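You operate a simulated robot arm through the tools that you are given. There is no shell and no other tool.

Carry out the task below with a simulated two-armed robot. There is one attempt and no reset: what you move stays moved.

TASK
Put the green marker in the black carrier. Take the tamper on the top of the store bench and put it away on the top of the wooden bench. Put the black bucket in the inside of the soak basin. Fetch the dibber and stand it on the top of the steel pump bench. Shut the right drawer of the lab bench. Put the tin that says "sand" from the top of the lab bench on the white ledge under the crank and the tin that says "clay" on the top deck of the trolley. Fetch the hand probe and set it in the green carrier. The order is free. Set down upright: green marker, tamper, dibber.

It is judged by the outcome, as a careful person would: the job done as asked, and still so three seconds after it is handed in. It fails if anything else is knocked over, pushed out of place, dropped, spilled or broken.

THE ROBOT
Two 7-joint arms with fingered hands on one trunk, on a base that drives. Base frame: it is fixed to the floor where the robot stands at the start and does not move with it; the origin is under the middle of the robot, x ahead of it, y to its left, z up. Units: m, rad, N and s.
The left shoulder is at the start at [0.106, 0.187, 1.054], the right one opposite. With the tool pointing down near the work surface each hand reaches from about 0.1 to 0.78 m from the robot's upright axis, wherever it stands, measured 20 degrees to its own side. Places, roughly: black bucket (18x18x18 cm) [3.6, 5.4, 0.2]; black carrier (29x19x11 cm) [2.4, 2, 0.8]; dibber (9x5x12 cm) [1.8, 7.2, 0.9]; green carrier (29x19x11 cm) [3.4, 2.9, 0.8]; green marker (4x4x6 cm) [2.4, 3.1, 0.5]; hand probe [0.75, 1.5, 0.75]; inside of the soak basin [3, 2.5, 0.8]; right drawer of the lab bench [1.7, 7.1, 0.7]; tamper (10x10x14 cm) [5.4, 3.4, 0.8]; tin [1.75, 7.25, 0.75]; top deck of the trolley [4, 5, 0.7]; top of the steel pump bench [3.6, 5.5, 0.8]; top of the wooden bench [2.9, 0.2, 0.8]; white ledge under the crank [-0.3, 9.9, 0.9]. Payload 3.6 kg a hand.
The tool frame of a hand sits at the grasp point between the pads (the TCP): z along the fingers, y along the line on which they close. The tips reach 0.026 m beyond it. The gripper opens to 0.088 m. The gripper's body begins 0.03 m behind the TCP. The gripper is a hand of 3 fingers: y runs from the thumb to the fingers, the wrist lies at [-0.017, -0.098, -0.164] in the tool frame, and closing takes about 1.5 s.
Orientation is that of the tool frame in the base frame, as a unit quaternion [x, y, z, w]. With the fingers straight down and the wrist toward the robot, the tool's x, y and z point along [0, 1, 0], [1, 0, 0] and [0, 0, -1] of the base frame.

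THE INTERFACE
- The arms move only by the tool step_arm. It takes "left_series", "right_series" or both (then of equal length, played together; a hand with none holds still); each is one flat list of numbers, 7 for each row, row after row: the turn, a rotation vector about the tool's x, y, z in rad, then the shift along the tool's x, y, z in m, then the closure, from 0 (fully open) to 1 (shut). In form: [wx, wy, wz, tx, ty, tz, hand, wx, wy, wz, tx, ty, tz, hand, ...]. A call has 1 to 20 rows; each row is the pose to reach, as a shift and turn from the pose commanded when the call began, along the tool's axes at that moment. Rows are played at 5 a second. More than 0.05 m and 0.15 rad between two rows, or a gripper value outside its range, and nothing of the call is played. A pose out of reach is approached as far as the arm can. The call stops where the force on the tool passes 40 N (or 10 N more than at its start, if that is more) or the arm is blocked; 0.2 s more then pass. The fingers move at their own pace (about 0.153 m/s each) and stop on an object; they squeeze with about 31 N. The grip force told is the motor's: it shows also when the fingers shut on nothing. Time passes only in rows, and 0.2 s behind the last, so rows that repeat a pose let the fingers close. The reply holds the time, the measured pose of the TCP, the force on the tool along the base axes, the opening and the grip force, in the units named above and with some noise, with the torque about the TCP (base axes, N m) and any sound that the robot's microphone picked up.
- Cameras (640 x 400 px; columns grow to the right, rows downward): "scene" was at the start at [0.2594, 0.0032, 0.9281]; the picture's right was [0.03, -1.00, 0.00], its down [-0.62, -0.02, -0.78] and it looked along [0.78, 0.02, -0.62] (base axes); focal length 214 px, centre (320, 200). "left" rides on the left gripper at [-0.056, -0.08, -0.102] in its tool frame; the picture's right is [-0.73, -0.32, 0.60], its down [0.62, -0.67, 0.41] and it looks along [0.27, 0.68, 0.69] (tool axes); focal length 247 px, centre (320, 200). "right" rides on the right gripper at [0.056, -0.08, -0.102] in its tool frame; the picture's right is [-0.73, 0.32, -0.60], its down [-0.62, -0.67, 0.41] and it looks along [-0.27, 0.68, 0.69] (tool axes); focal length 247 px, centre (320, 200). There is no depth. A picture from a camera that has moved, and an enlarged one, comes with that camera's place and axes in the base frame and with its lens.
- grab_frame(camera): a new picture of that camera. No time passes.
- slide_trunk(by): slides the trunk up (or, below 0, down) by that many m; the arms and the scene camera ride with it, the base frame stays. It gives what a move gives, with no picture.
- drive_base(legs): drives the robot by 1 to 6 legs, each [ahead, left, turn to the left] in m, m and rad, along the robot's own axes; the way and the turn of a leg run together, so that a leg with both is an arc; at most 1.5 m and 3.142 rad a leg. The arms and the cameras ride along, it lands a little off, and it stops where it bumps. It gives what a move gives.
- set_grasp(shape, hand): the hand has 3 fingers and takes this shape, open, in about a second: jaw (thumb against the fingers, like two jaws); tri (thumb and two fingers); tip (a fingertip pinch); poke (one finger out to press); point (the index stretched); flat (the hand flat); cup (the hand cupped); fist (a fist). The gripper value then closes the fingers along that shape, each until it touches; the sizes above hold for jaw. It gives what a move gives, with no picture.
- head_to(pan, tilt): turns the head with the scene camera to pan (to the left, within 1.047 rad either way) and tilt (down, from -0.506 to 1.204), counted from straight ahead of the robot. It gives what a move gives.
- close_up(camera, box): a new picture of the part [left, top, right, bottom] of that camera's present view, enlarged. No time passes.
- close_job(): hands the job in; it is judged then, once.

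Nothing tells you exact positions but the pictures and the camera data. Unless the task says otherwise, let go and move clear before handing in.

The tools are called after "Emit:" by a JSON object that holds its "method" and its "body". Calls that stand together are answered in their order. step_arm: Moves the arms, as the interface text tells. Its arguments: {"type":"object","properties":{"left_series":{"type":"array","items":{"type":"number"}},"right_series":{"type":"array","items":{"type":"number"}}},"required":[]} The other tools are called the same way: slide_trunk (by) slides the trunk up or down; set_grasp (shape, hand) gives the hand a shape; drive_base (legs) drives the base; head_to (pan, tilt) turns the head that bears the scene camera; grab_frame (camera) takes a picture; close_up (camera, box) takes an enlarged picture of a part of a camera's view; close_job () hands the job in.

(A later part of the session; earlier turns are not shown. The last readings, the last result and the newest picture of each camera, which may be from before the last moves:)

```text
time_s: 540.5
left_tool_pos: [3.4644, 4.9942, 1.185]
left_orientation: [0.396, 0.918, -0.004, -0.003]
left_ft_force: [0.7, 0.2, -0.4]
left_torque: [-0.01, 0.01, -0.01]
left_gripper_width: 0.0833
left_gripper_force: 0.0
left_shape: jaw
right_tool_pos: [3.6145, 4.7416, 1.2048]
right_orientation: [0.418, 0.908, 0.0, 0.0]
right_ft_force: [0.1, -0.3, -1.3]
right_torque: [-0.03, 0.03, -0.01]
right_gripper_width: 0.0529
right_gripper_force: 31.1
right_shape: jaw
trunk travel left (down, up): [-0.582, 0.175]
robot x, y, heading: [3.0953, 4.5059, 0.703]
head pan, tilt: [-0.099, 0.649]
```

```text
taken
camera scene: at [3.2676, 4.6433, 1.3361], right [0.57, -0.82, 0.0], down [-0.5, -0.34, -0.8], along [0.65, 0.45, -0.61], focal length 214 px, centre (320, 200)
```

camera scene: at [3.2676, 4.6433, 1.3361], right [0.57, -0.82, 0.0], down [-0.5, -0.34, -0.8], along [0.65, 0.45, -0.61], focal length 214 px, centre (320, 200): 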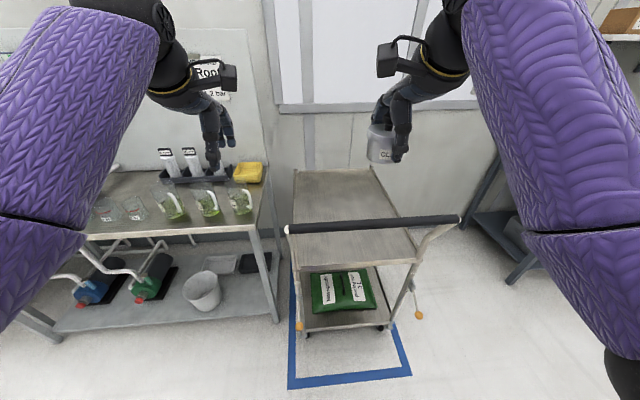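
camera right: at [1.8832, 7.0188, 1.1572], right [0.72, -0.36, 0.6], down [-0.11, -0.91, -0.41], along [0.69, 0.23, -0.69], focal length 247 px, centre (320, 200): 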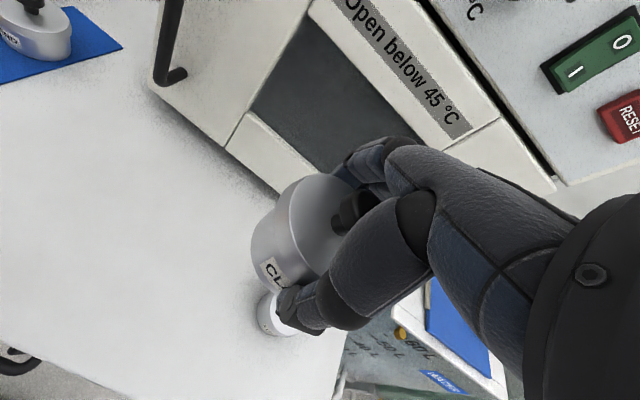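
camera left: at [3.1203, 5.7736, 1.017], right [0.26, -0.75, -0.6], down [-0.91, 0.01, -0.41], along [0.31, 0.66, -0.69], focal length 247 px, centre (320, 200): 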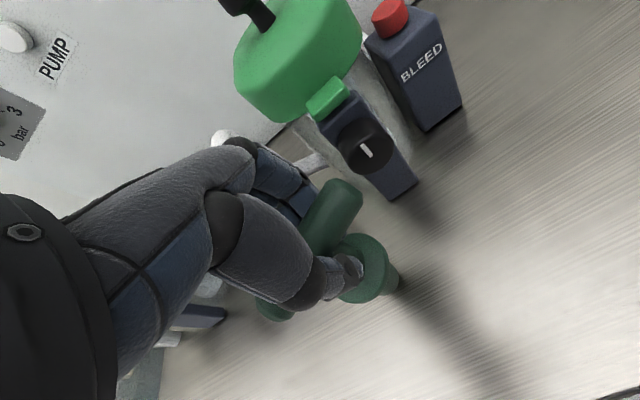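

The trolley's handle faces me and would block the forearm, so I'll come in diagonally past the handle's right end.

Emit:
{"method": "drive_base", "body": {"legs": [[0, -0.74, -0.01], [0.46, 0, 0], [0, 0, 0.96]]}}

Emit:
{"method": "head_to", "body": {"pan": -0.2, "tilt": 0.8}}

Emit:
{"method": "grab_frame", "body": {"camera": "scene"}}

Emit:
{"method": "grab_frame", "body": {"camera": "right"}}

```text
time_s: 549.4
left_tool_pos: [3.7531, 4.7979, 1.1847]
left_orientation: [-0.068, 0.998, -0.004, -0.001]
left_ft_force: [0.5, 0.3, -0.2]
left_torque: [0.0, -0.01, -0.02]
left_gripper_width: 0.0832
left_gripper_force: 0.0
left_shape: jaw
right_tool_pos: [4.045, 4.7739, 1.2047]
right_orientation: [-0.043, 0.999, -0.001, 0.0]
right_ft_force: [-0.2, 0.2, -1.8]
right_torque: [-0.03, 0.02, 0.01]
right_gripper_width: 0.0525
right_gripper_force: 30.6
right_shape: jaw
trunk travel left (down, up): [-0.582, 0.175]
robot x, y, heading: [3.9356, 4.2148, 1.657]
head pan, tilt: [-0.099, 0.649]
```

```text
time_s: 550.1
left_tool_pos: [3.7522, 4.798, 1.1857]
left_orientation: [-0.068, 0.998, -0.004, 0.0]
left_ft_force: [0.6, 0.4, 0.4]
left_torque: [0.0, 0.0, -0.03]
left_gripper_width: 0.0831
left_gripper_force: 0.1
left_shape: jaw
right_tool_pos: [4.0457, 4.7732, 1.2041]
right_orientation: [-0.043, 0.999, 0.0, 0.0]
right_ft_force: [-0.5, 0.3, -2.0]
right_torque: [0.04, -0.02, 0.0]
right_gripper_width: 0.0524
right_gripper_force: 31.4
right_shape: jaw
trunk travel left (down, up): [-0.582, 0.175]
robot x, y, heading: [3.9377, 4.2159, 1.657]
head pan, tilt: [-0.201, 0.799]
```

```text
taken
camera scene: at [3.9324, 4.4297, 1.3236], right [0.99, -0.12, 0.0], down [-0.08, -0.71, -0.7], along [0.08, 0.69, -0.72], focal length 214 px, centre (320, 200)
```

scene: 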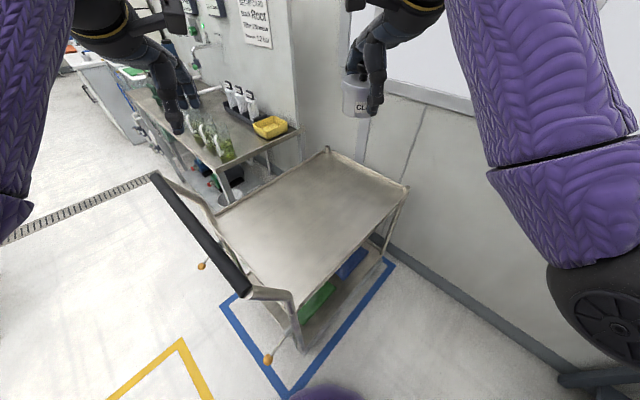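

```text
taken
camera right: at [3.9973, 4.689, 1.3066], right [0.7, 0.38, 0.6], down [0.68, -0.61, -0.41], along [0.21, 0.7, -0.69], focal length 247 px, centre (320, 200)
```

right: 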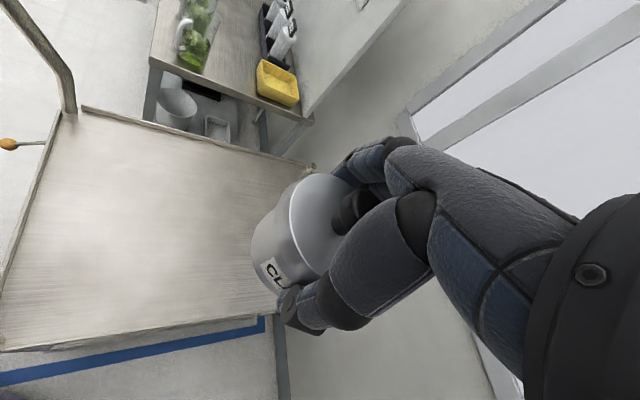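

Emit:
{"method": "step_arm", "body": {"left_series": [0, 0, 0, 0, -0.02, -0.03, 0, 0, 0, 0, 0, -0.04, -0.06, 0, 0, 0, 0, 0, -0.06, -0.09, 0, 0, 0, 0, 0, -0.08, -0.11, 0]}}

Emit:
{"method": "drive_base", "body": {"legs": [[0.08, 0, 0]]}}

Emit:
{"method": "slide_trunk", "body": {"by": -0.15}}

Emit:
{"method": "grab_frame", "body": {"camera": "scene"}}

Emit:
{"method": "grab_frame", "body": {"camera": "right"}}

```text
time_s: 551.1
left_tool_pos: [3.7641, 4.7188, 1.2948]
left_orientation: [-0.068, 0.998, -0.005, -0.001]
left_ft_force: [1.0, -0.2, -0.4]
left_torque: [0.01, 0.01, 0.02]
left_gripper_width: 0.0874
left_gripper_force: 0.1
left_shape: jaw
right_tool_pos: [4.0463, 4.7742, 1.2039]
right_orientation: [-0.044, 0.999, -0.001, -0.001]
right_ft_force: [0.5, 0.0, -2.0]
right_torque: [0.03, -0.02, 0.03]
right_gripper_width: 0.0526
right_gripper_force: 30.9
right_shape: jaw
trunk travel left (down, up): [-0.582, 0.175]
robot x, y, heading: [3.9334, 4.2168, 1.656]
head pan, tilt: [-0.201, 0.799]
```

```text
time_s: 552.2
left_tool_pos: [3.7589, 4.8007, 1.2944]
left_orientation: [-0.066, 0.998, -0.006, 0.0]
left_ft_force: [0.8, 0.2, 1.0]
left_torque: [-0.04, -0.02, -0.01]
left_gripper_width: 0.0878
left_gripper_force: 0.0
left_shape: jaw
right_tool_pos: [4.0395, 4.8544, 1.2037]
right_orientation: [-0.043, 0.999, -0.002, 0.0]
right_ft_force: [0.6, 0.0, -2.1]
right_torque: [-0.01, 0.01, 0.01]
right_gripper_width: 0.0525
right_gripper_force: 31.6
right_shape: jaw
trunk travel left (down, up): [-0.582, 0.175]
robot x, y, heading: [3.9302, 4.2946, 1.654]
head pan, tilt: [-0.201, 0.799]
```

```text
time_s: 554.0
left_tool_pos: [3.759, 4.7983, 1.1459]
left_orientation: [-0.067, 0.998, -0.005, 0.0]
left_ft_force: [-0.4, -0.5, 0.5]
left_torque: [0.02, -0.02, -0.01]
left_gripper_width: 0.0879
left_gripper_force: 0.0
left_shape: jaw
right_tool_pos: [4.0404, 4.8515, 1.0547]
right_orientation: [-0.044, 0.999, 0.0, 0.001]
right_ft_force: [0.4, 0.7, -2.5]
right_torque: [0.02, -0.02, 0.0]
right_gripper_width: 0.0527
right_gripper_force: 31.0
right_shape: jaw
trunk travel left (down, up): [-0.432, 0.325]
robot x, y, heading: [3.9273, 4.2969, 1.653]
head pan, tilt: [-0.201, 0.799]
```

```text
taken
camera scene: at [3.9253, 4.517, 1.1686], right [0.99, -0.12, 0.0], down [-0.08, -0.71, -0.7], along [0.08, 0.69, -0.72], focal length 214 px, centre (320, 200)
```

scene: 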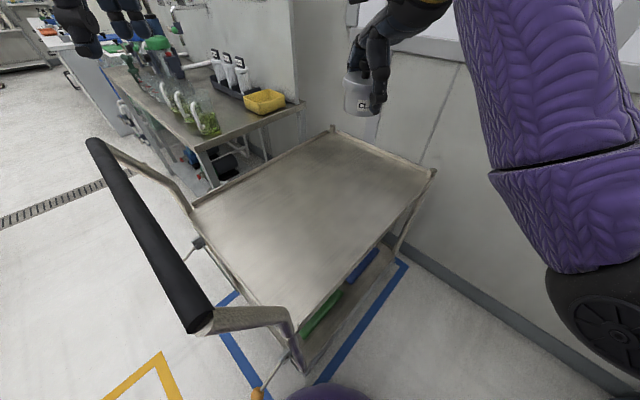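

```text
taken
camera right: at [3.9911, 4.7677, 1.1572], right [0.7, 0.38, 0.6], down [0.68, -0.61, -0.41], along [0.21, 0.7, -0.69], focal length 247 px, centre (320, 200)
```

right: 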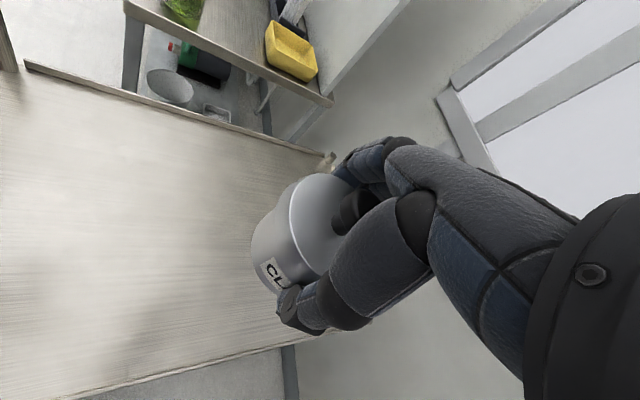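

Emit:
{"method": "step_arm", "body": {"right_series": [0, 0, 0, 0.0226, 0.0259, 0, 1, 0, 0, 0, 0.0452, 0.0518, 0, 1, 0, 0, 0, 0.0452, 0.0518, 0.04, 1, 0, 0, 0, 0.0452, 0.0518, 0.08, 1, 0, 0, 0, 0.0452, 0.0518, 0.12, 1, 0, 0, 0, 0.0452, 0.0518, 0.16, 1]}}

Emit:
{"method": "grab_frame", "body": {"camera": "scene"}}

Emit:
{"method": "grab_frame", "body": {"camera": "right"}}

```text
time_s: 555.4
left_tool_pos: [3.7581, 4.7985, 1.1452]
left_orientation: [-0.067, 0.998, -0.004, -0.001]
left_ft_force: [0.2, -0.3, 0.1]
left_torque: [-0.01, 0.02, -0.02]
left_gripper_width: 0.0877
left_gripper_force: 0.1
left_shape: jaw
right_tool_pos: [3.9895, 4.8994, 0.8961]
right_orientation: [-0.042, 0.999, 0.0, -0.001]
right_ft_force: [-0.7, -0.9, -2.2]
right_torque: [0.0, 0.0, -0.01]
right_gripper_width: 0.0523
right_gripper_force: 30.6
right_shape: jaw
trunk travel left (down, up): [-0.432, 0.325]
robot x, y, heading: [3.9294, 4.2958, 1.653]
head pan, tilt: [-0.201, 0.799]
```

```text
taken
camera scene: at [3.9252, 4.5175, 1.1683], right [0.99, -0.12, 0.0], down [-0.08, -0.71, -0.7], along [0.08, 0.69, -0.72], focal length 214 px, centre (320, 200)
```

scene: 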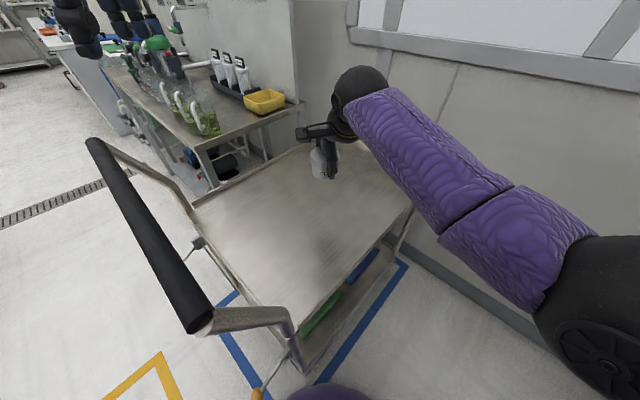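

```text
taken
camera right: at [3.94, 4.8148, 0.9981], right [0.71, 0.38, 0.6], down [0.68, -0.61, -0.41], along [0.21, 0.7, -0.69], focal length 247 px, centre (320, 200)
```

right: 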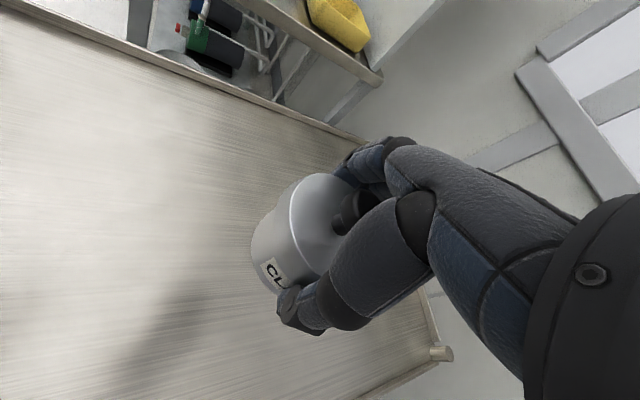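

Emit:
{"method": "step_arm", "body": {"right_series": [0, 0, 0, 0, 0, 0.015, 1, 0, 0, 0, 0, 0, 0.03, 1, 0, 0, 0, 0, 0, 0.045, 1, 0, 0, 0, 0, 0, 0.06, 1]}}

Emit:
{"method": "close_up", "body": {"camera": "scene", "box": [260, 90, 420, 220]}}

Emit:
{"method": "grab_frame", "body": {"camera": "right"}}

```text
time_s: 556.4
left_tool_pos: [3.7591, 4.7991, 1.1451]
left_orientation: [-0.067, 0.998, -0.004, 0.0]
left_ft_force: [-0.4, -0.3, -0.1]
left_torque: [-0.02, -0.01, -0.01]
left_gripper_width: 0.0873
left_gripper_force: 0.0
left_shape: jaw
right_tool_pos: [3.9898, 4.8987, 0.8353]
right_orientation: [-0.042, 0.999, 0.0, -0.001]
right_ft_force: [-0.7, 0.4, -1.6]
right_torque: [0.0, -0.02, 0.0]
right_gripper_width: 0.0524
right_gripper_force: 30.7
right_shape: jaw
trunk travel left (down, up): [-0.432, 0.325]
robot x, y, heading: [3.9308, 4.2996, 1.652]
head pan, tilt: [-0.201, 0.799]
```

```text
3.08 times, centred on (340, 155) of scene
camera zoom: at [3.9253, 4.5174, 1.1684], right [0.99, -0.12, 0.0], down [-0.08, -0.71, -0.7], along [0.08, 0.69, -0.72], focal length 660 px, centre (258, 338)
```

zoom: 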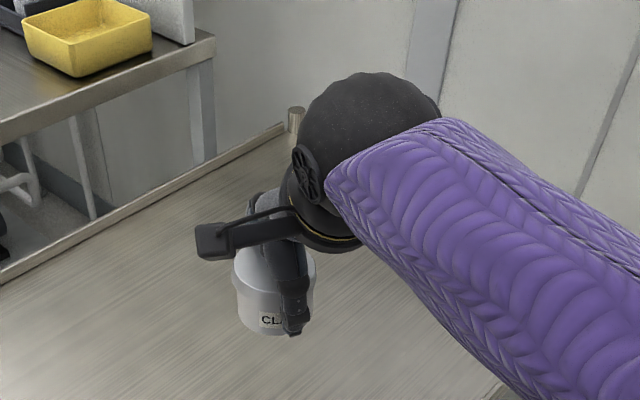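

```text
taken
camera right: at [3.9419, 4.8152, 0.9371], right [0.71, 0.38, 0.6], down [0.68, -0.61, -0.41], along [0.21, 0.7, -0.69], focal length 247 px, centre (320, 200)
```

right: 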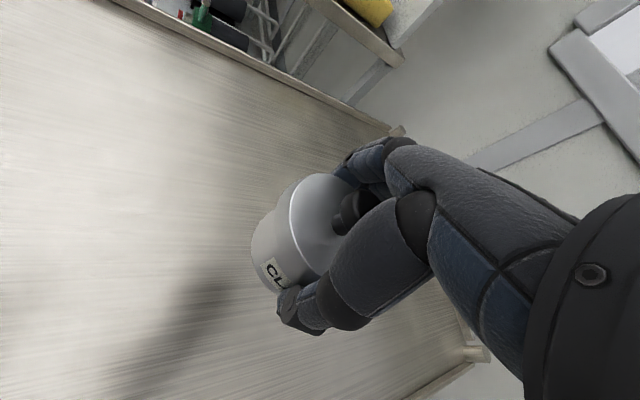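

Emit:
{"method": "step_arm", "body": {"right_series": [0, 0, 0, 0, 0, 0.008, 1, 0, 0, 0, 0, 0, 0.016, 1, 0, 0, 0, 0, 0, 0.024, 1, 0, 0, 0, 0, 0, 0.03, 1]}}

Emit:
{"method": "grab_frame", "body": {"camera": "right"}}

```text
time_s: 557.4
left_tool_pos: [3.7585, 4.799, 1.1452]
left_orientation: [-0.067, 0.998, -0.004, 0.0]
left_ft_force: [0.1, 0.4, -0.3]
left_torque: [-0.03, 0.0, 0.02]
left_gripper_width: 0.0876
left_gripper_force: 0.1
left_shape: jaw
right_tool_pos: [3.9908, 4.9006, 0.8057]
right_orientation: [-0.043, 0.999, 0.0, 0.0]
right_ft_force: [-1.0, 0.9, -1.6]
right_torque: [0.02, 0.0, -0.01]
right_gripper_width: 0.0526
right_gripper_force: 31.2
right_shape: jaw
trunk travel left (down, up): [-0.432, 0.325]
robot x, y, heading: [3.9306, 4.2975, 1.654]
head pan, tilt: [-0.201, 0.799]
```

```text
taken
camera right: at [3.9413, 4.8163, 0.9068], right [0.7, 0.38, 0.6], down [0.68, -0.61, -0.41], along [0.21, 0.7, -0.69], focal length 247 px, centre (320, 200)
```

right: 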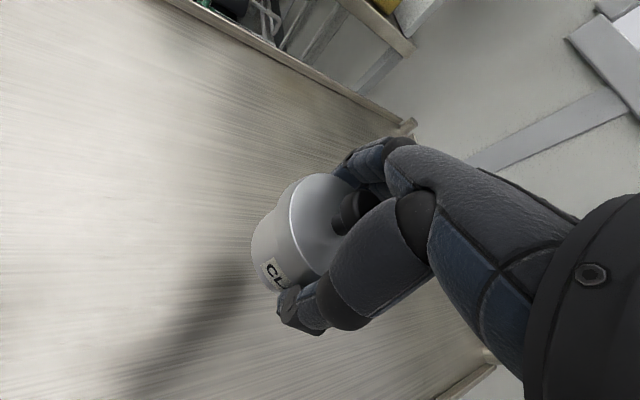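

Emit:
{"method": "step_arm", "body": {"right_series": [0, 0, 0, 0, 0, 0.007, 1, 0, 0, 0, 0, 0, 0.014, 1, 0, 0, 0, 0, 0, 0.02, 1, 0, 0, 0, 0, 0, 0.026, 1]}}

Emit:
{"method": "grab_frame", "body": {"camera": "right"}}

```text
time_s: 558.4
left_tool_pos: [3.7583, 4.7984, 1.1456]
left_orientation: [-0.067, 0.998, -0.004, 0.0]
left_ft_force: [-0.4, 0.0, 0.4]
left_torque: [-0.03, -0.01, -0.01]
left_gripper_width: 0.0878
left_gripper_force: 0.1
left_shape: jaw
right_tool_pos: [3.9896, 4.8992, 0.7798]
right_orientation: [-0.042, 0.999, -0.001, 0.0]
right_ft_force: [0.0, -0.1, -1.1]
right_torque: [0.02, 0.0, 0.0]
right_gripper_width: 0.0524
right_gripper_force: 30.8
right_shape: jaw
trunk travel left (down, up): [-0.432, 0.325]
robot x, y, heading: [3.9267, 4.2959, 1.656]
head pan, tilt: [-0.201, 0.799]
```

```text
taken
camera right: at [3.9414, 4.8155, 0.8806], right [0.71, 0.38, 0.6], down [0.68, -0.61, -0.41], along [0.21, 0.69, -0.69], focal length 247 px, centre (320, 200)
```

right: 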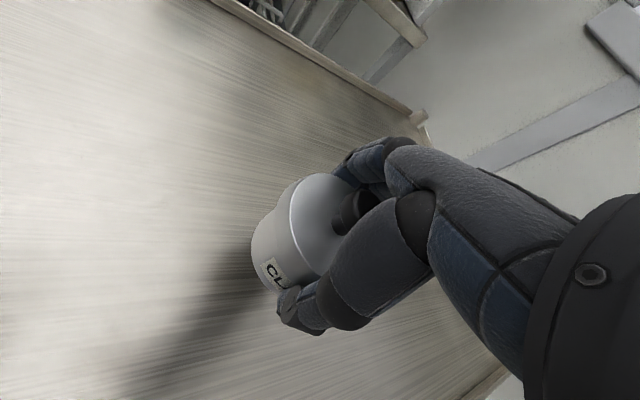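

Emit:
{"method": "step_arm", "body": {"right_series": [0, 0, 0, 0, 0, 0.006, 1, 0, 0, 0, 0, 0, 0.012, 1, 0, 0, 0, 0, 0, 0.017, 1, 0, 0, 0, 0, 0, 0.017, 1]}}

Emit:
{"method": "close_up", "body": {"camera": "scene", "box": [260, 90, 420, 220]}}

Emit:
{"method": "close_up", "body": {"camera": "right", "box": [200, 140, 400, 340]}}

```text
time_s: 559.4
left_tool_pos: [3.7591, 4.7987, 1.1453]
left_orientation: [-0.067, 0.998, -0.004, -0.001]
left_ft_force: [0.3, -0.2, 1.0]
left_torque: [-0.03, -0.01, 0.01]
left_gripper_width: 0.088
left_gripper_force: 0.1
left_shape: jaw
right_tool_pos: [3.9892, 4.8991, 0.7614]
right_orientation: [-0.043, 0.999, 0.0, -0.001]
right_ft_force: [0.3, 0.3, -1.0]
right_torque: [-0.03, 0.03, 0.02]
right_gripper_width: 0.0526
right_gripper_force: 31.1
right_shape: jaw
trunk travel left (down, up): [-0.432, 0.325]
robot x, y, heading: [3.927, 4.2962, 1.651]
head pan, tilt: [-0.201, 0.799]
```

```text
3.08 times, centred on (340, 155) of scene
camera zoom: at [3.9253, 4.5172, 1.1684], right [0.99, -0.12, 0.0], down [-0.08, -0.71, -0.7], along [0.08, 0.69, -0.72], focal length 660 px, centre (258, 338)
```

zoom: 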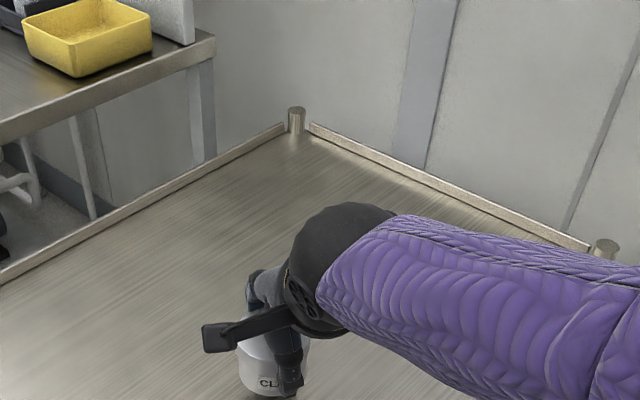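

```text
2.00 times, centred on (300, 240) of right
camera zoom: at [3.9408, 4.8145, 0.8638], right [0.71, 0.38, 0.6], down [0.68, -0.61, -0.41], along [0.21, 0.7, -0.69], focal length 494 px, centre (360, 120)
```

zoom: 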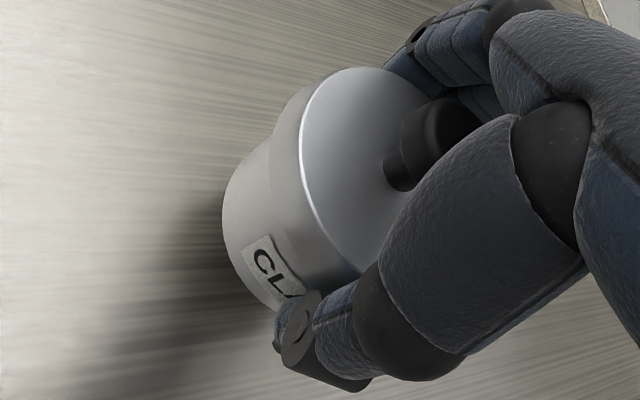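

Emit:
{"method": "step_arm", "body": {"right_series": [0, 0, 0, 0, 0, 0.006, 1, 0, 0, 0, 0, 0, 0.012, 1, 0, 0, 0, 0, 0, 0.018, 1, 0, 0, 0, 0, 0, 0.018, 1]}}

Emit:
{"method": "close_up", "body": {"camera": "right", "box": [200, 140, 400, 340]}}

```text
time_s: 560.4
left_tool_pos: [3.7592, 4.7985, 1.1449]
left_orientation: [-0.067, 0.998, -0.004, -0.001]
left_ft_force: [-0.3, -0.8, 0.1]
left_torque: [0.01, 0.01, -0.01]
left_gripper_width: 0.0876
left_gripper_force: 0.0
left_shape: jaw
right_tool_pos: [3.9903, 4.8995, 0.7568]
right_orientation: [-0.043, 0.999, 0.0, 0.0]
right_ft_force: [-0.4, 0.1, -2.2]
right_torque: [0.03, 0.01, 0.04]
right_gripper_width: 0.0525
right_gripper_force: 31.7
right_shape: jaw
right hand out of reach, approached as far as the arm can: row 2, 3, 4
trunk travel left (down, up): [-0.432, 0.325]
robot x, y, heading: [3.9298, 4.2969, 1.655]
head pan, tilt: [-0.201, 0.799]
```

```text
2.00 times, centred on (300, 240) of right
camera zoom: at [3.9407, 4.8142, 0.8586], right [0.71, 0.38, 0.6], down [0.68, -0.61, -0.41], along [0.21, 0.7, -0.69], focal length 494 px, centre (360, 120)
```

zoom: 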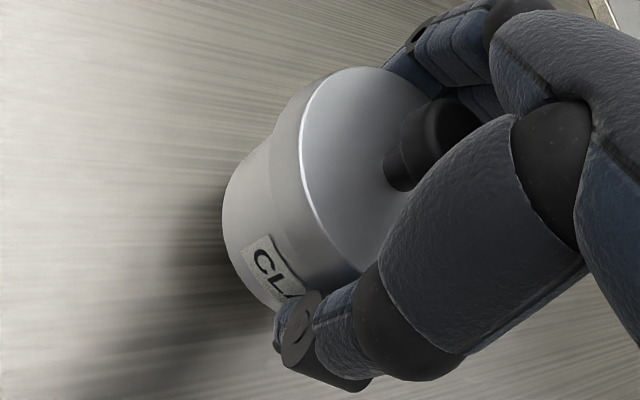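

The arm is at its reach limit; I'll lower with the trunk instead in small steps.

Emit:
{"method": "slide_trunk", "body": {"by": -0.01}}

Emit:
{"method": "close_up", "body": {"camera": "right", "box": [200, 140, 400, 340]}}

```text
time_s: 560.9
left_tool_pos: [3.7583, 4.7983, 1.1359]
left_orientation: [-0.067, 0.998, -0.003, -0.001]
left_ft_force: [0.0, -0.1, 0.7]
left_torque: [-0.03, 0.0, -0.01]
left_gripper_width: 0.0877
left_gripper_force: 0.1
left_shape: jaw
right_tool_pos: [3.9894, 4.8974, 0.7457]
right_orientation: [-0.043, 0.999, -0.001, -0.001]
right_ft_force: [-0.7, 0.1, -0.7]
right_torque: [0.0, 0.04, 0.01]
right_gripper_width: 0.0524
right_gripper_force: 31.0
right_shape: jaw
trunk travel left (down, up): [-0.422, 0.335]
robot x, y, heading: [3.9298, 4.2974, 1.658]
head pan, tilt: [-0.201, 0.799]
```

```text
2.00 times, centred on (300, 240) of right
camera zoom: at [3.9412, 4.8139, 0.8481], right [0.71, 0.38, 0.6], down [0.68, -0.61, -0.41], along [0.21, 0.69, -0.69], focal length 494 px, centre (360, 120)
```

zoom: 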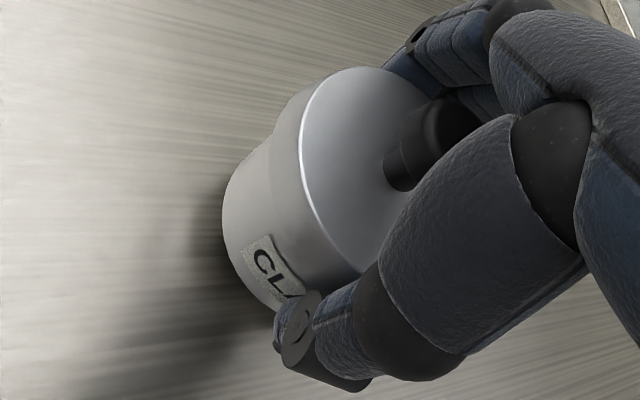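

Emit:
{"method": "slide_trunk", "body": {"by": -0.008}}

Emit:
{"method": "close_up", "body": {"camera": "right", "box": [200, 140, 400, 340]}}

```text
time_s: 561.5
left_tool_pos: [3.7583, 4.7999, 1.1266]
left_orientation: [-0.067, 0.998, -0.004, 0.0]
left_ft_force: [-0.7, -0.2, -0.4]
left_torque: [0.02, -0.01, 0.05]
left_gripper_width: 0.0877
left_gripper_force: 0.0
left_shape: jaw
right_tool_pos: [3.9907, 4.8988, 0.7387]
right_orientation: [-0.044, 0.999, 0.0, 0.0]
right_ft_force: [-0.4, 1.0, -2.1]
right_torque: [-0.01, -0.01, 0.02]
right_gripper_width: 0.0524
right_gripper_force: 30.9
right_shape: jaw
trunk travel left (down, up): [-0.414, 0.343]
robot x, y, heading: [3.9295, 4.296, 1.653]
head pan, tilt: [-0.201, 0.799]
```

```text
2.00 times, centred on (300, 240) of right
camera zoom: at [3.941, 4.8139, 0.8402], right [0.7, 0.38, 0.6], down [0.68, -0.61, -0.41], along [0.21, 0.7, -0.69], focal length 494 px, centre (360, 120)
```

zoom: 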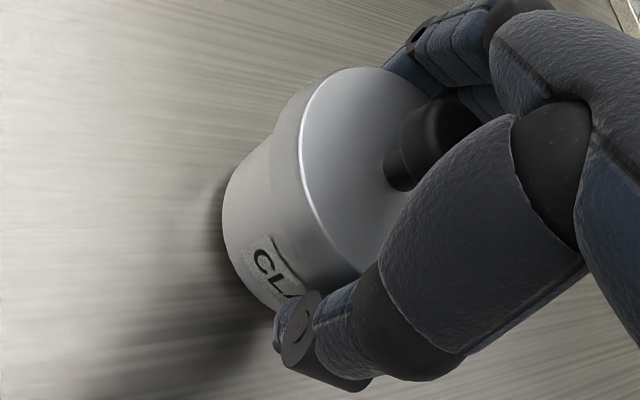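

Emit:
{"method": "slide_trunk", "body": {"by": -0.008}}

Emit:
{"method": "close_up", "body": {"camera": "right", "box": [200, 140, 400, 340]}}

```text
time_s: 562.1
left_tool_pos: [3.7583, 4.7985, 1.1203]
left_orientation: [-0.068, 0.998, -0.003, 0.001]
left_ft_force: [0.3, 0.1, 0.2]
left_torque: [-0.04, -0.01, 0.03]
left_gripper_width: 0.0876
left_gripper_force: 0.2
left_shape: jaw
right_tool_pos: [3.989, 4.9004, 0.7328]
right_orientation: [-0.044, 0.999, 0.002, -0.002]
right_ft_force: [-0.1, 0.2, 10.8]
right_torque: [0.34, 0.14, -0.02]
right_gripper_width: 0.0521
right_gripper_force: 30.7
right_shape: jaw
trunk travel left (down, up): [-0.406, 0.351]
robot x, y, heading: [3.9297, 4.2954, 1.654]
head pan, tilt: [-0.201, 0.799]
```

```text
2.00 times, centred on (300, 240) of right
camera zoom: at [3.9405, 4.8149, 0.8344], right [0.71, 0.38, 0.6], down [0.68, -0.61, -0.42], along [0.21, 0.7, -0.68], focal length 494 px, centre (360, 120)
```

zoom: 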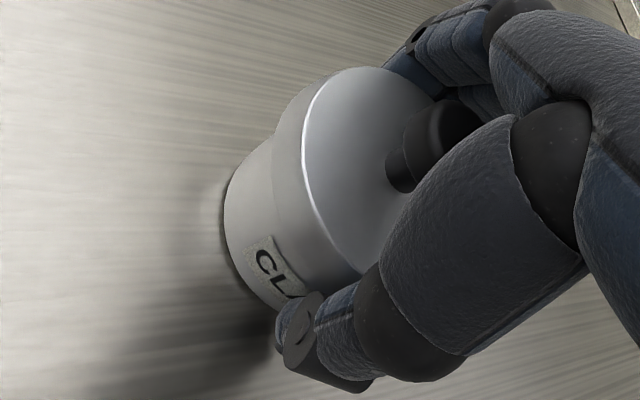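

Contact with the deck. Easing off slightly and releasing.

Emit:
{"method": "slide_trunk", "body": {"by": 0.004}}

Emit:
{"method": "step_arm", "body": {"right_series": [0, 0, 0, 0, 0, 0, 0.6, 0, 0, 0, 0, 0, 0, 0.35, 0, 0, 0, 0, 0, 0, 0.3, 0, 0, 0, 0, 0, 0, 0.2, 0, 0, 0, 0, 0, 0, 0.1, 0, 0, 0, 0, 0, 0, 0, 0, 0, 0, 0, 0, 0, 0]}}

Emit:
{"method": "grab_frame", "body": {"camera": "right"}}

```text
time_s: 562.6
left_tool_pos: [3.7586, 4.7998, 1.1236]
left_orientation: [-0.067, 0.998, -0.004, 0.0]
left_ft_force: [-0.1, -0.7, -0.4]
left_torque: [0.01, 0.0, -0.02]
left_gripper_width: 0.0875
left_gripper_force: 0.1
left_shape: jaw
right_tool_pos: [3.9899, 4.8972, 0.7343]
right_orientation: [-0.043, 0.999, -0.001, 0.0]
right_ft_force: [0.0, 0.2, 3.7]
right_torque: [0.2, 0.08, 0.03]
right_gripper_width: 0.052
right_gripper_force: 31.4
right_shape: jaw
trunk travel left (down, up): [-0.41, 0.347]
robot x, y, heading: [3.9339, 4.2986, 1.654]
head pan, tilt: [-0.201, 0.799]
```

```text
time_s: 564.2
left_tool_pos: [3.7603, 4.7988, 1.1231]
left_orientation: [-0.068, 0.998, -0.005, -0.001]
left_ft_force: [0.0, 0.5, -0.6]
left_torque: [-0.01, 0.01, -0.01]
left_gripper_width: 0.0874
left_gripper_force: 0.1
left_shape: jaw
right_tool_pos: [3.9903, 4.8993, 0.7342]
right_orientation: [-0.043, 0.999, -0.001, 0.0]
right_ft_force: [0.3, 1.4, -0.6]
right_torque: [-0.03, 0.0, 0.03]
right_gripper_width: 0.0875
right_gripper_force: 0.1
right_shape: jaw
trunk travel left (down, up): [-0.41, 0.347]
robot x, y, heading: [3.9295, 4.2991, 1.657]
head pan, tilt: [-0.201, 0.799]
heard: snap
```

```text
taken
camera right: at [3.9411, 4.814, 0.8361], right [0.7, 0.38, 0.6], down [0.68, -0.61, -0.41], along [0.21, 0.7, -0.69], focal length 247 px, centre (320, 200)
```

right: 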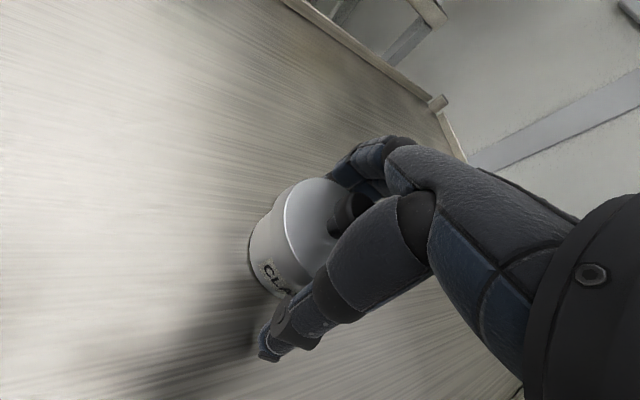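

Emit:
{"method": "step_arm", "body": {"right_series": [0, 0, 0, 0, 0, -0.03, 0, 0, 0, 0, 0, 0, -0.07, 0, 0, 0, 0, 0, 0, -0.11, 0, 0, 0, 0, 0, 0, -0.15, 0, 0, 0, 0, 0, 0, -0.19, 0]}}

Emit:
{"method": "grab_frame", "body": {"camera": "right"}}

Emit:
{"method": "grab_frame", "body": {"camera": "scene"}}

```text
time_s: 565.4
left_tool_pos: [3.7581, 4.7988, 1.1237]
left_orientation: [-0.067, 0.998, -0.004, 0.0]
left_ft_force: [0.1, 0.2, 0.5]
left_torque: [0.02, 0.01, 0.01]
left_gripper_width: 0.0879
left_gripper_force: 0.1
left_shape: jaw
right_tool_pos: [3.9917, 4.8988, 0.9253]
right_orientation: [-0.043, 0.999, -0.001, 0.0]
right_ft_force: [0.0, 0.3, -0.3]
right_torque: [0.05, -0.01, -0.01]
right_gripper_width: 0.0876
right_gripper_force: 0.1
right_shape: jaw
trunk travel left (down, up): [-0.41, 0.347]
robot x, y, heading: [3.9294, 4.2966, 1.66]
head pan, tilt: [-0.201, 0.799]
```

```text
taken
camera right: at [3.943, 4.8146, 1.0268], right [0.7, 0.38, 0.6], down [0.68, -0.61, -0.41], along [0.21, 0.69, -0.69], focal length 247 px, centre (320, 200)
```

right: 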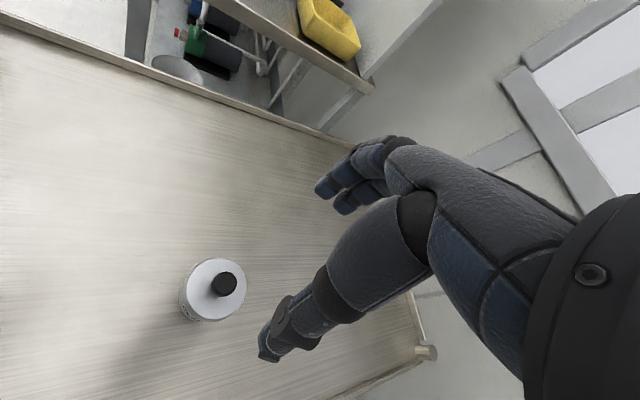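

```text
taken
camera scene: at [3.925, 4.5192, 1.1452], right [0.99, -0.12, 0.0], down [-0.08, -0.71, -0.7], along [0.08, 0.69, -0.72], focal length 214 px, centre (320, 200)
```

scene: 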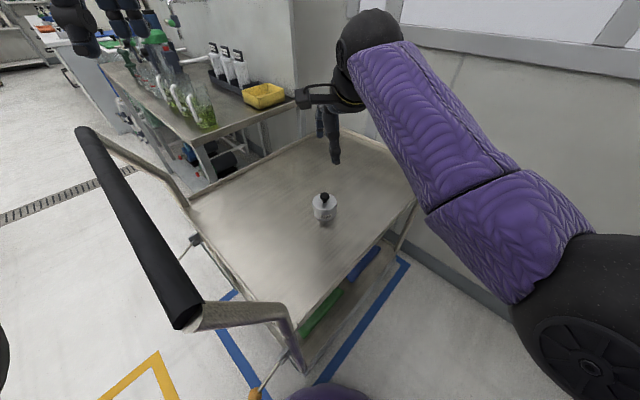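

The clay tin stands on the trolley deck, lid on. Now back to the lab bench for the sand tin.

Emit:
{"method": "slide_trunk", "body": {"by": 0.15}}

Emit:
{"method": "drive_base", "body": {"legs": [[-0.27, 0.385, 0], [0, 0, 0.605], [1.3, 0, 0], [1.3, 0, 0], [1.25, 0, 0]]}}

Emit:
{"method": "head_to", "body": {"pan": -0.1, "tilt": 0.4}}

Emit:
{"method": "grab_frame", "body": {"camera": "scene"}}

```text
time_s: 567.1
left_tool_pos: [3.7571, 4.7984, 1.2722]
left_orientation: [-0.067, 0.998, -0.004, -0.001]
left_ft_force: [-0.4, -0.5, 0.2]
left_torque: [-0.02, 0.01, 0.02]
left_gripper_width: 0.0878
left_gripper_force: 0.0
left_shape: jaw
right_tool_pos: [3.9904, 4.8983, 1.074]
right_orientation: [-0.044, 0.999, -0.001, -0.001]
right_ft_force: [-0.4, 0.7, -0.2]
right_torque: [0.02, -0.03, -0.02]
right_gripper_width: 0.0876
right_gripper_force: 0.0
right_shape: jaw
trunk travel left (down, up): [-0.56, 0.197]
robot x, y, heading: [3.9313, 4.2975, 1.651]
head pan, tilt: [-0.201, 0.799]
```

```text
time_s: 589.9
left_tool_pos: [0.6941, 7.3122, 1.2736]
left_orientation: [-0.354, 0.935, -0.004, 0.001]
left_ft_force: [0.4, -0.8, 0.4]
left_torque: [0.04, 0.01, 0.0]
left_gripper_width: 0.0876
left_gripper_force: 0.0
left_shape: jaw
right_tool_pos: [0.8311, 7.523, 1.0742]
right_orientation: [-0.331, 0.943, -0.001, -0.001]
right_ft_force: [-0.6, 0.1, 0.3]
right_torque: [-0.02, -0.01, 0.01]
right_gripper_width: 0.0878
right_gripper_force: 0.1
right_shape: jaw
trunk travel left (down, up): [-0.56, 0.197]
robot x, y, heading: [1.1155, 6.9909, 2.245]
head pan, tilt: [-0.201, 0.799]
```

```text
time_s: 590.8
left_tool_pos: [0.6944, 7.31, 1.2726]
left_orientation: [-0.355, 0.935, -0.005, 0.001]
left_ft_force: [-0.4, 0.4, 0.3]
left_torque: [0.01, 0.01, 0.01]
left_gripper_width: 0.0877
left_gripper_force: 0.2
left_shape: jaw
right_tool_pos: [0.831, 7.5238, 1.0748]
right_orientation: [-0.331, 0.944, -0.001, 0.0]
right_ft_force: [-0.7, -0.2, -0.2]
right_torque: [0.02, 0.0, 0.03]
right_gripper_width: 0.0875
right_gripper_force: 0.1
right_shape: jaw
trunk travel left (down, up): [-0.56, 0.197]
robot x, y, heading: [1.1159, 6.9889, 2.245]
head pan, tilt: [-0.099, 0.4]
```

```text
taken
camera scene: at [0.9805, 7.1715, 1.3362], right [0.84, 0.54, 0.0], down [0.21, -0.33, -0.92], along [-0.5, 0.77, -0.39], focal length 214 px, centre (320, 200)
```

scene: 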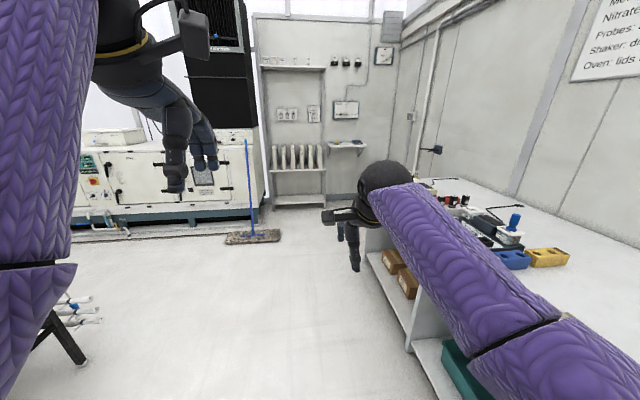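

Emit:
{"method": "close_up", "body": {"camera": "scene", "box": [260, 30, 420, 200]}}

```text
2.35 times, centred on (340, 115) of scene
camera zoom: at [0.9805, 7.1715, 1.3362], right [0.84, 0.54, 0.0], down [0.21, -0.33, -0.92], along [-0.5, 0.77, -0.39], focal length 505 px, centre (273, 400)
```

zoom: 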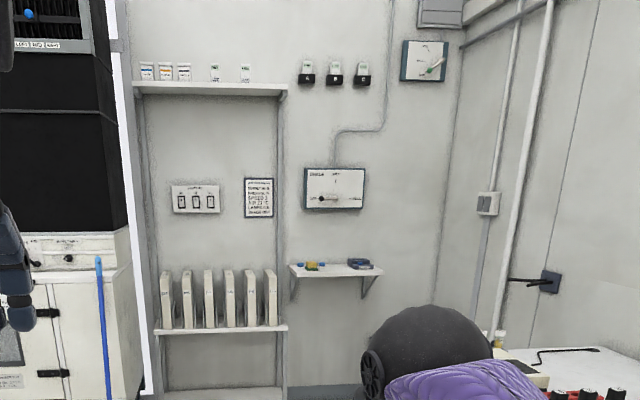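

The white ledge is the small bracket shelf beneath the crank box on the end wall. First pick the SAND tin: turning to face the lab bench.

Emit:
{"method": "drive_base", "body": {"legs": [[0, 0, -1.552], [0.12, 0, 0]]}}

Emit:
{"method": "head_to", "body": {"pan": -0.1, "tilt": 0.7}}

Emit:
{"method": "grab_frame", "body": {"camera": "scene"}}

Emit:
{"method": "grab_frame", "body": {"camera": "right"}}

```text
time_s: 595.8
left_tool_pos: [1.5149, 7.5023, 1.2735]
left_orientation: [0.393, 0.92, -0.003, -0.003]
left_ft_force: [-0.4, 0.4, -0.8]
left_torque: [0.0, 0.02, 0.0]
left_gripper_width: 0.0877
left_gripper_force: 0.1
left_shape: jaw
right_tool_pos: [1.7301, 7.3721, 1.0756]
right_orientation: [0.415, 0.91, -0.002, 0.0]
right_ft_force: [-0.2, 0.8, 0.0]
right_torque: [-0.02, 0.02, 0.01]
right_gripper_width: 0.0877
right_gripper_force: 0.1
right_shape: jaw
trunk travel left (down, up): [-0.56, 0.197]
robot x, y, heading: [1.2112, 7.0682, 0.708]
head pan, tilt: [-0.099, 0.4]
```

```text
time_s: 596.6
left_tool_pos: [1.5125, 7.5019, 1.2735]
left_orientation: [0.393, 0.919, -0.004, -0.003]
left_ft_force: [-0.2, -0.3, -0.6]
left_torque: [-0.02, 0.01, -0.05]
left_gripper_width: 0.0876
left_gripper_force: 0.1
left_shape: jaw
right_tool_pos: [1.73, 7.3716, 1.0751]
right_orientation: [0.416, 0.91, 0.0, 0.0]
right_ft_force: [0.0, 0.4, 0.5]
right_torque: [0.01, 0.0, 0.0]
right_gripper_width: 0.0879
right_gripper_force: 0.1
right_shape: jaw
trunk travel left (down, up): [-0.56, 0.197]
robot x, y, heading: [1.2079, 7.0683, 0.711]
head pan, tilt: [-0.099, 0.7]
```

```text
taken
camera scene: at [1.3749, 7.2033, 1.3096], right [0.57, -0.82, 0.0], down [-0.53, -0.37, -0.77], along [0.63, 0.44, -0.64], focal length 214 px, centre (320, 200)
```

scene: 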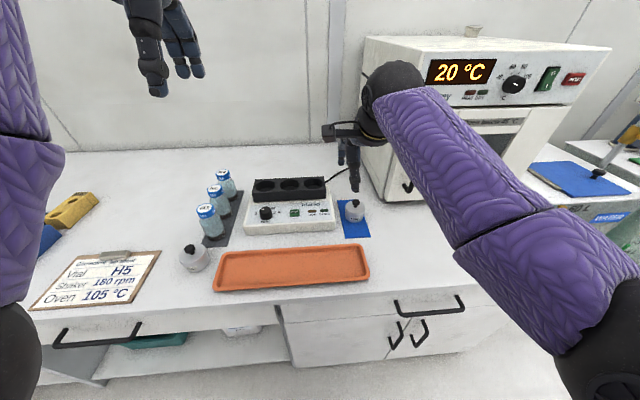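

```text
taken
camera right: at [1.6329, 7.3625, 1.1764], right [0.72, -0.35, 0.6], down [-0.1, -0.91, -0.41], along [0.69, 0.24, -0.69], focal length 247 px, centre (320, 200)
```

right: 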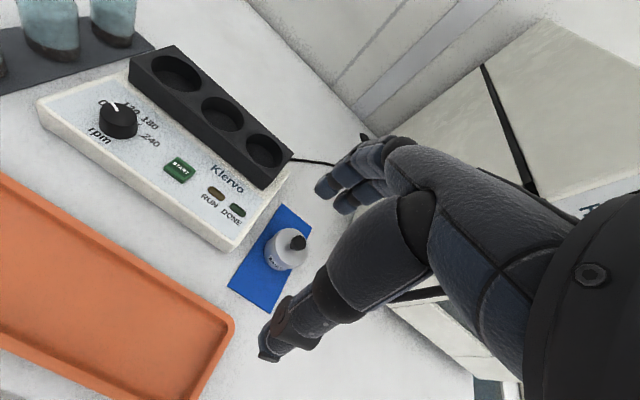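

Emit:
{"method": "close_up", "body": {"camera": "right", "box": [200, 160, 360, 320]}}

Emit:
{"method": "close_up", "body": {"camera": "scene", "box": [270, 140, 430, 260]}}

```text
2.50 times, centred on (280, 240) of right
camera zoom: at [1.6329, 7.3625, 1.1764], right [0.72, -0.35, 0.6], down [-0.1, -0.91, -0.41], along [0.69, 0.24, -0.69], focal length 617 px, centre (420, 100)
```

zoom: 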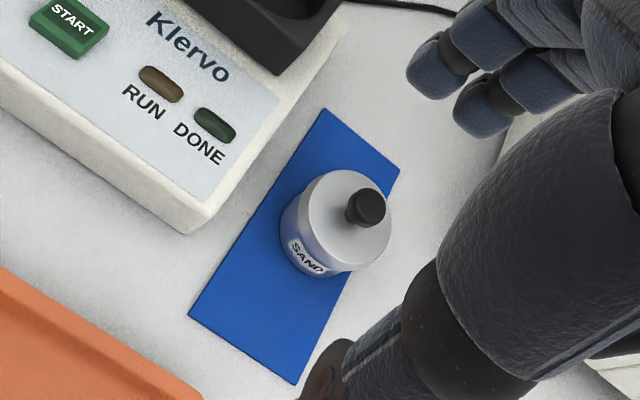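

```text
3.33 times, centred on (350, 200) of scene
camera zoom: at [1.3749, 7.2033, 1.3096], right [0.57, -0.82, 0.0], down [-0.53, -0.37, -0.77], along [0.63, 0.44, -0.64], focal length 715 px, centre (220, 200)
```

zoom: 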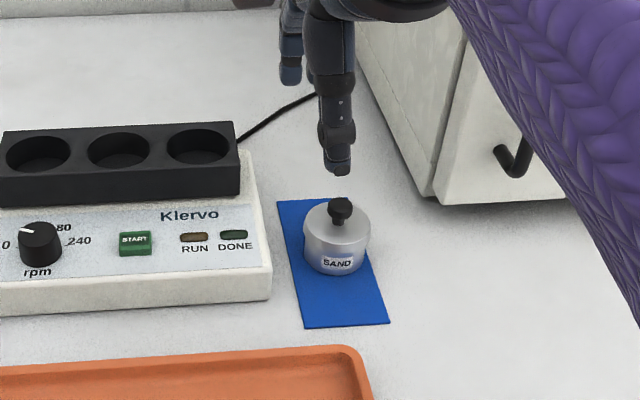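

SAND is at (1.862, 7.406), between the shaker and the oven. I'll raise the right hand, move in, then lower the trunk.

Emit:
{"method": "step_arm", "body": {"right_series": [0, 0, 0, 0, 0, -0.04, 0, 0, 0, 0, 0, 0, -0.08, 0, 0, 0, 0, 0, 0, -0.12, 0]}}

Emit:
{"method": "drive_base", "body": {"legs": [[0.09, 0, -0.017]]}}

Emit:
{"method": "slide_trunk", "body": {"by": -0.16}}

Emit:
{"method": "grab_frame", "body": {"camera": "right"}}

Emit:
{"method": "grab_frame", "body": {"camera": "scene"}}

```text
time_s: 597.4
left_tool_pos: [1.5134, 7.5016, 1.2738]
left_orientation: [0.394, 0.919, -0.004, -0.003]
left_ft_force: [-0.1, -0.5, 0.2]
left_torque: [0.02, -0.01, 0.01]
left_gripper_width: 0.0876
left_gripper_force: 0.1
left_shape: jaw
right_tool_pos: [1.7302, 7.3727, 1.1958]
right_orientation: [0.416, 0.91, -0.001, -0.001]
right_ft_force: [-0.7, -1.1, 0.4]
right_torque: [0.0, -0.04, 0.0]
right_gripper_width: 0.0879
right_gripper_force: 0.2
right_shape: jaw
trunk travel left (down, up): [-0.56, 0.197]
robot x, y, heading: [1.2114, 7.0652, 0.707]
head pan, tilt: [-0.099, 0.7]
```

```text
time_s: 598.5
left_tool_pos: [1.593, 7.5535, 1.2724]
left_orientation: [0.403, 0.915, -0.004, -0.002]
left_ft_force: [0.9, 0.9, -0.3]
left_torque: [0.03, -0.02, -0.02]
left_gripper_width: 0.0877
left_gripper_force: 0.1
left_shape: jaw
right_tool_pos: [1.8048, 7.4206, 1.1946]
right_orientation: [0.425, 0.905, 0.0, -0.001]
right_ft_force: [-0.4, 0.3, -0.4]
right_torque: [-0.02, 0.0, -0.02]
right_gripper_width: 0.0877
right_gripper_force: 0.1
right_shape: jaw
trunk travel left (down, up): [-0.56, 0.197]
robot x, y, heading: [1.2776, 7.1246, 0.686]
head pan, tilt: [-0.099, 0.7]
```

```text
time_s: 600.3
left_tool_pos: [1.5906, 7.5531, 1.1136]
left_orientation: [0.402, 0.916, -0.003, -0.003]
left_ft_force: [0.5, 0.2, -1.1]
left_torque: [-0.02, 0.04, 0.02]
left_gripper_width: 0.0877
left_gripper_force: 0.1
left_shape: jaw
right_tool_pos: [1.8041, 7.419, 1.0352]
right_orientation: [0.424, 0.905, 0.0, 0.0]
right_ft_force: [-0.6, 0.0, -0.5]
right_torque: [-0.02, -0.03, 0.01]
right_gripper_width: 0.0877
right_gripper_force: 0.0
right_shape: jaw
trunk travel left (down, up): [-0.4, 0.357]
robot x, y, heading: [1.275, 7.1281, 0.687]
head pan, tilt: [-0.099, 0.7]
```

```text
taken
camera right: at [1.7067, 7.4114, 1.1377], right [0.72, -0.36, 0.6], down [-0.11, -0.9, -0.41], along [0.69, 0.23, -0.69], focal length 247 px, centre (320, 200)
```

right: 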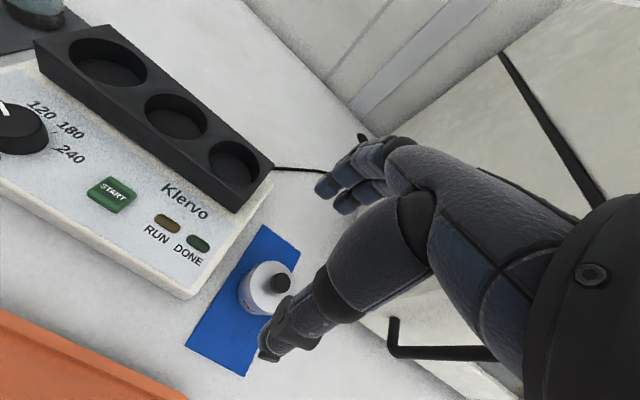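

```text
taken
camera scene: at [1.4545, 7.2646, 1.143], right [0.56, -0.83, 0.0], down [-0.53, -0.36, -0.76], along [0.64, 0.43, -0.64], focal length 214 px, centre (320, 200)
```

scene: 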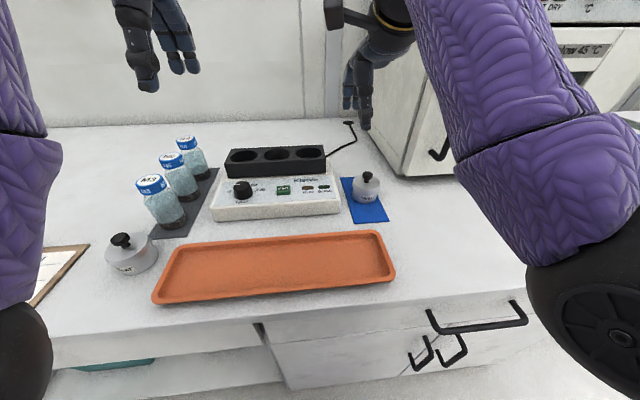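

Emit:
{"method": "step_arm", "body": {"right_series": [0, 0, 0, -0.0237, 0.0199, 0.01, 0, 0, 0, 0, -0.0474, 0.0397, 0.03, 0, 0, 0, 0, -0.0474, 0.0397, 0.065, 0, 0, 0, 0, -0.0474, 0.0397, 0.1, 0]}}

Emit:
{"method": "grab_frame", "body": {"camera": "right"}}

Emit:
{"method": "close_up", "body": {"camera": "scene", "box": [290, 90, 430, 240]}}

```text
time_s: 601.3
left_tool_pos: [1.5918, 7.5525, 1.1119]
left_orientation: [0.401, 0.916, -0.002, -0.002]
left_ft_force: [0.7, 0.6, 0.4]
left_torque: [0.04, 0.0, 0.04]
left_gripper_width: 0.0877
left_gripper_force: 0.0
left_shape: jaw
right_tool_pos: [1.8671, 7.4093, 0.9356]
right_orientation: [0.425, 0.905, 0.0, -0.001]
right_ft_force: [0.6, 0.5, -0.5]
right_torque: [0.01, -0.01, -0.02]
right_gripper_width: 0.0878
right_gripper_force: 0.1
right_shape: jaw
trunk travel left (down, up): [-0.4, 0.357]
robot x, y, heading: [1.2757, 7.1248, 0.687]
head pan, tilt: [-0.099, 0.7]
```

```text
taken
camera right: at [1.769, 7.4008, 1.0377], right [0.72, -0.36, 0.6], down [-0.11, -0.9, -0.41], along [0.69, 0.23, -0.69], focal length 247 px, centre (320, 200)
```

right: 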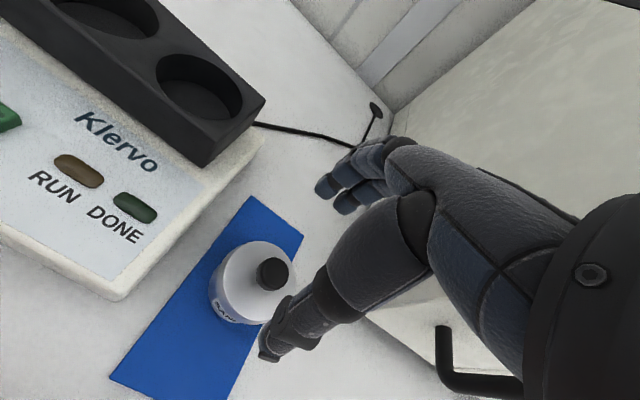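

```text
2.67 times, centred on (360, 165) of scene
camera zoom: at [1.4549, 7.2647, 1.1427], right [0.56, -0.83, 0.0], down [-0.54, -0.36, -0.76], along [0.63, 0.43, -0.64], focal length 572 px, centre (213, 293)
```

zoom: 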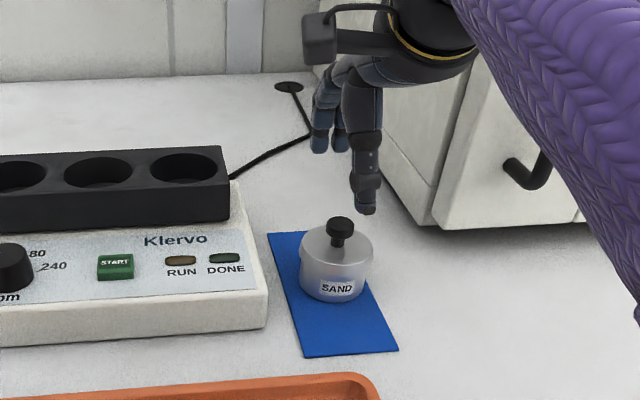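

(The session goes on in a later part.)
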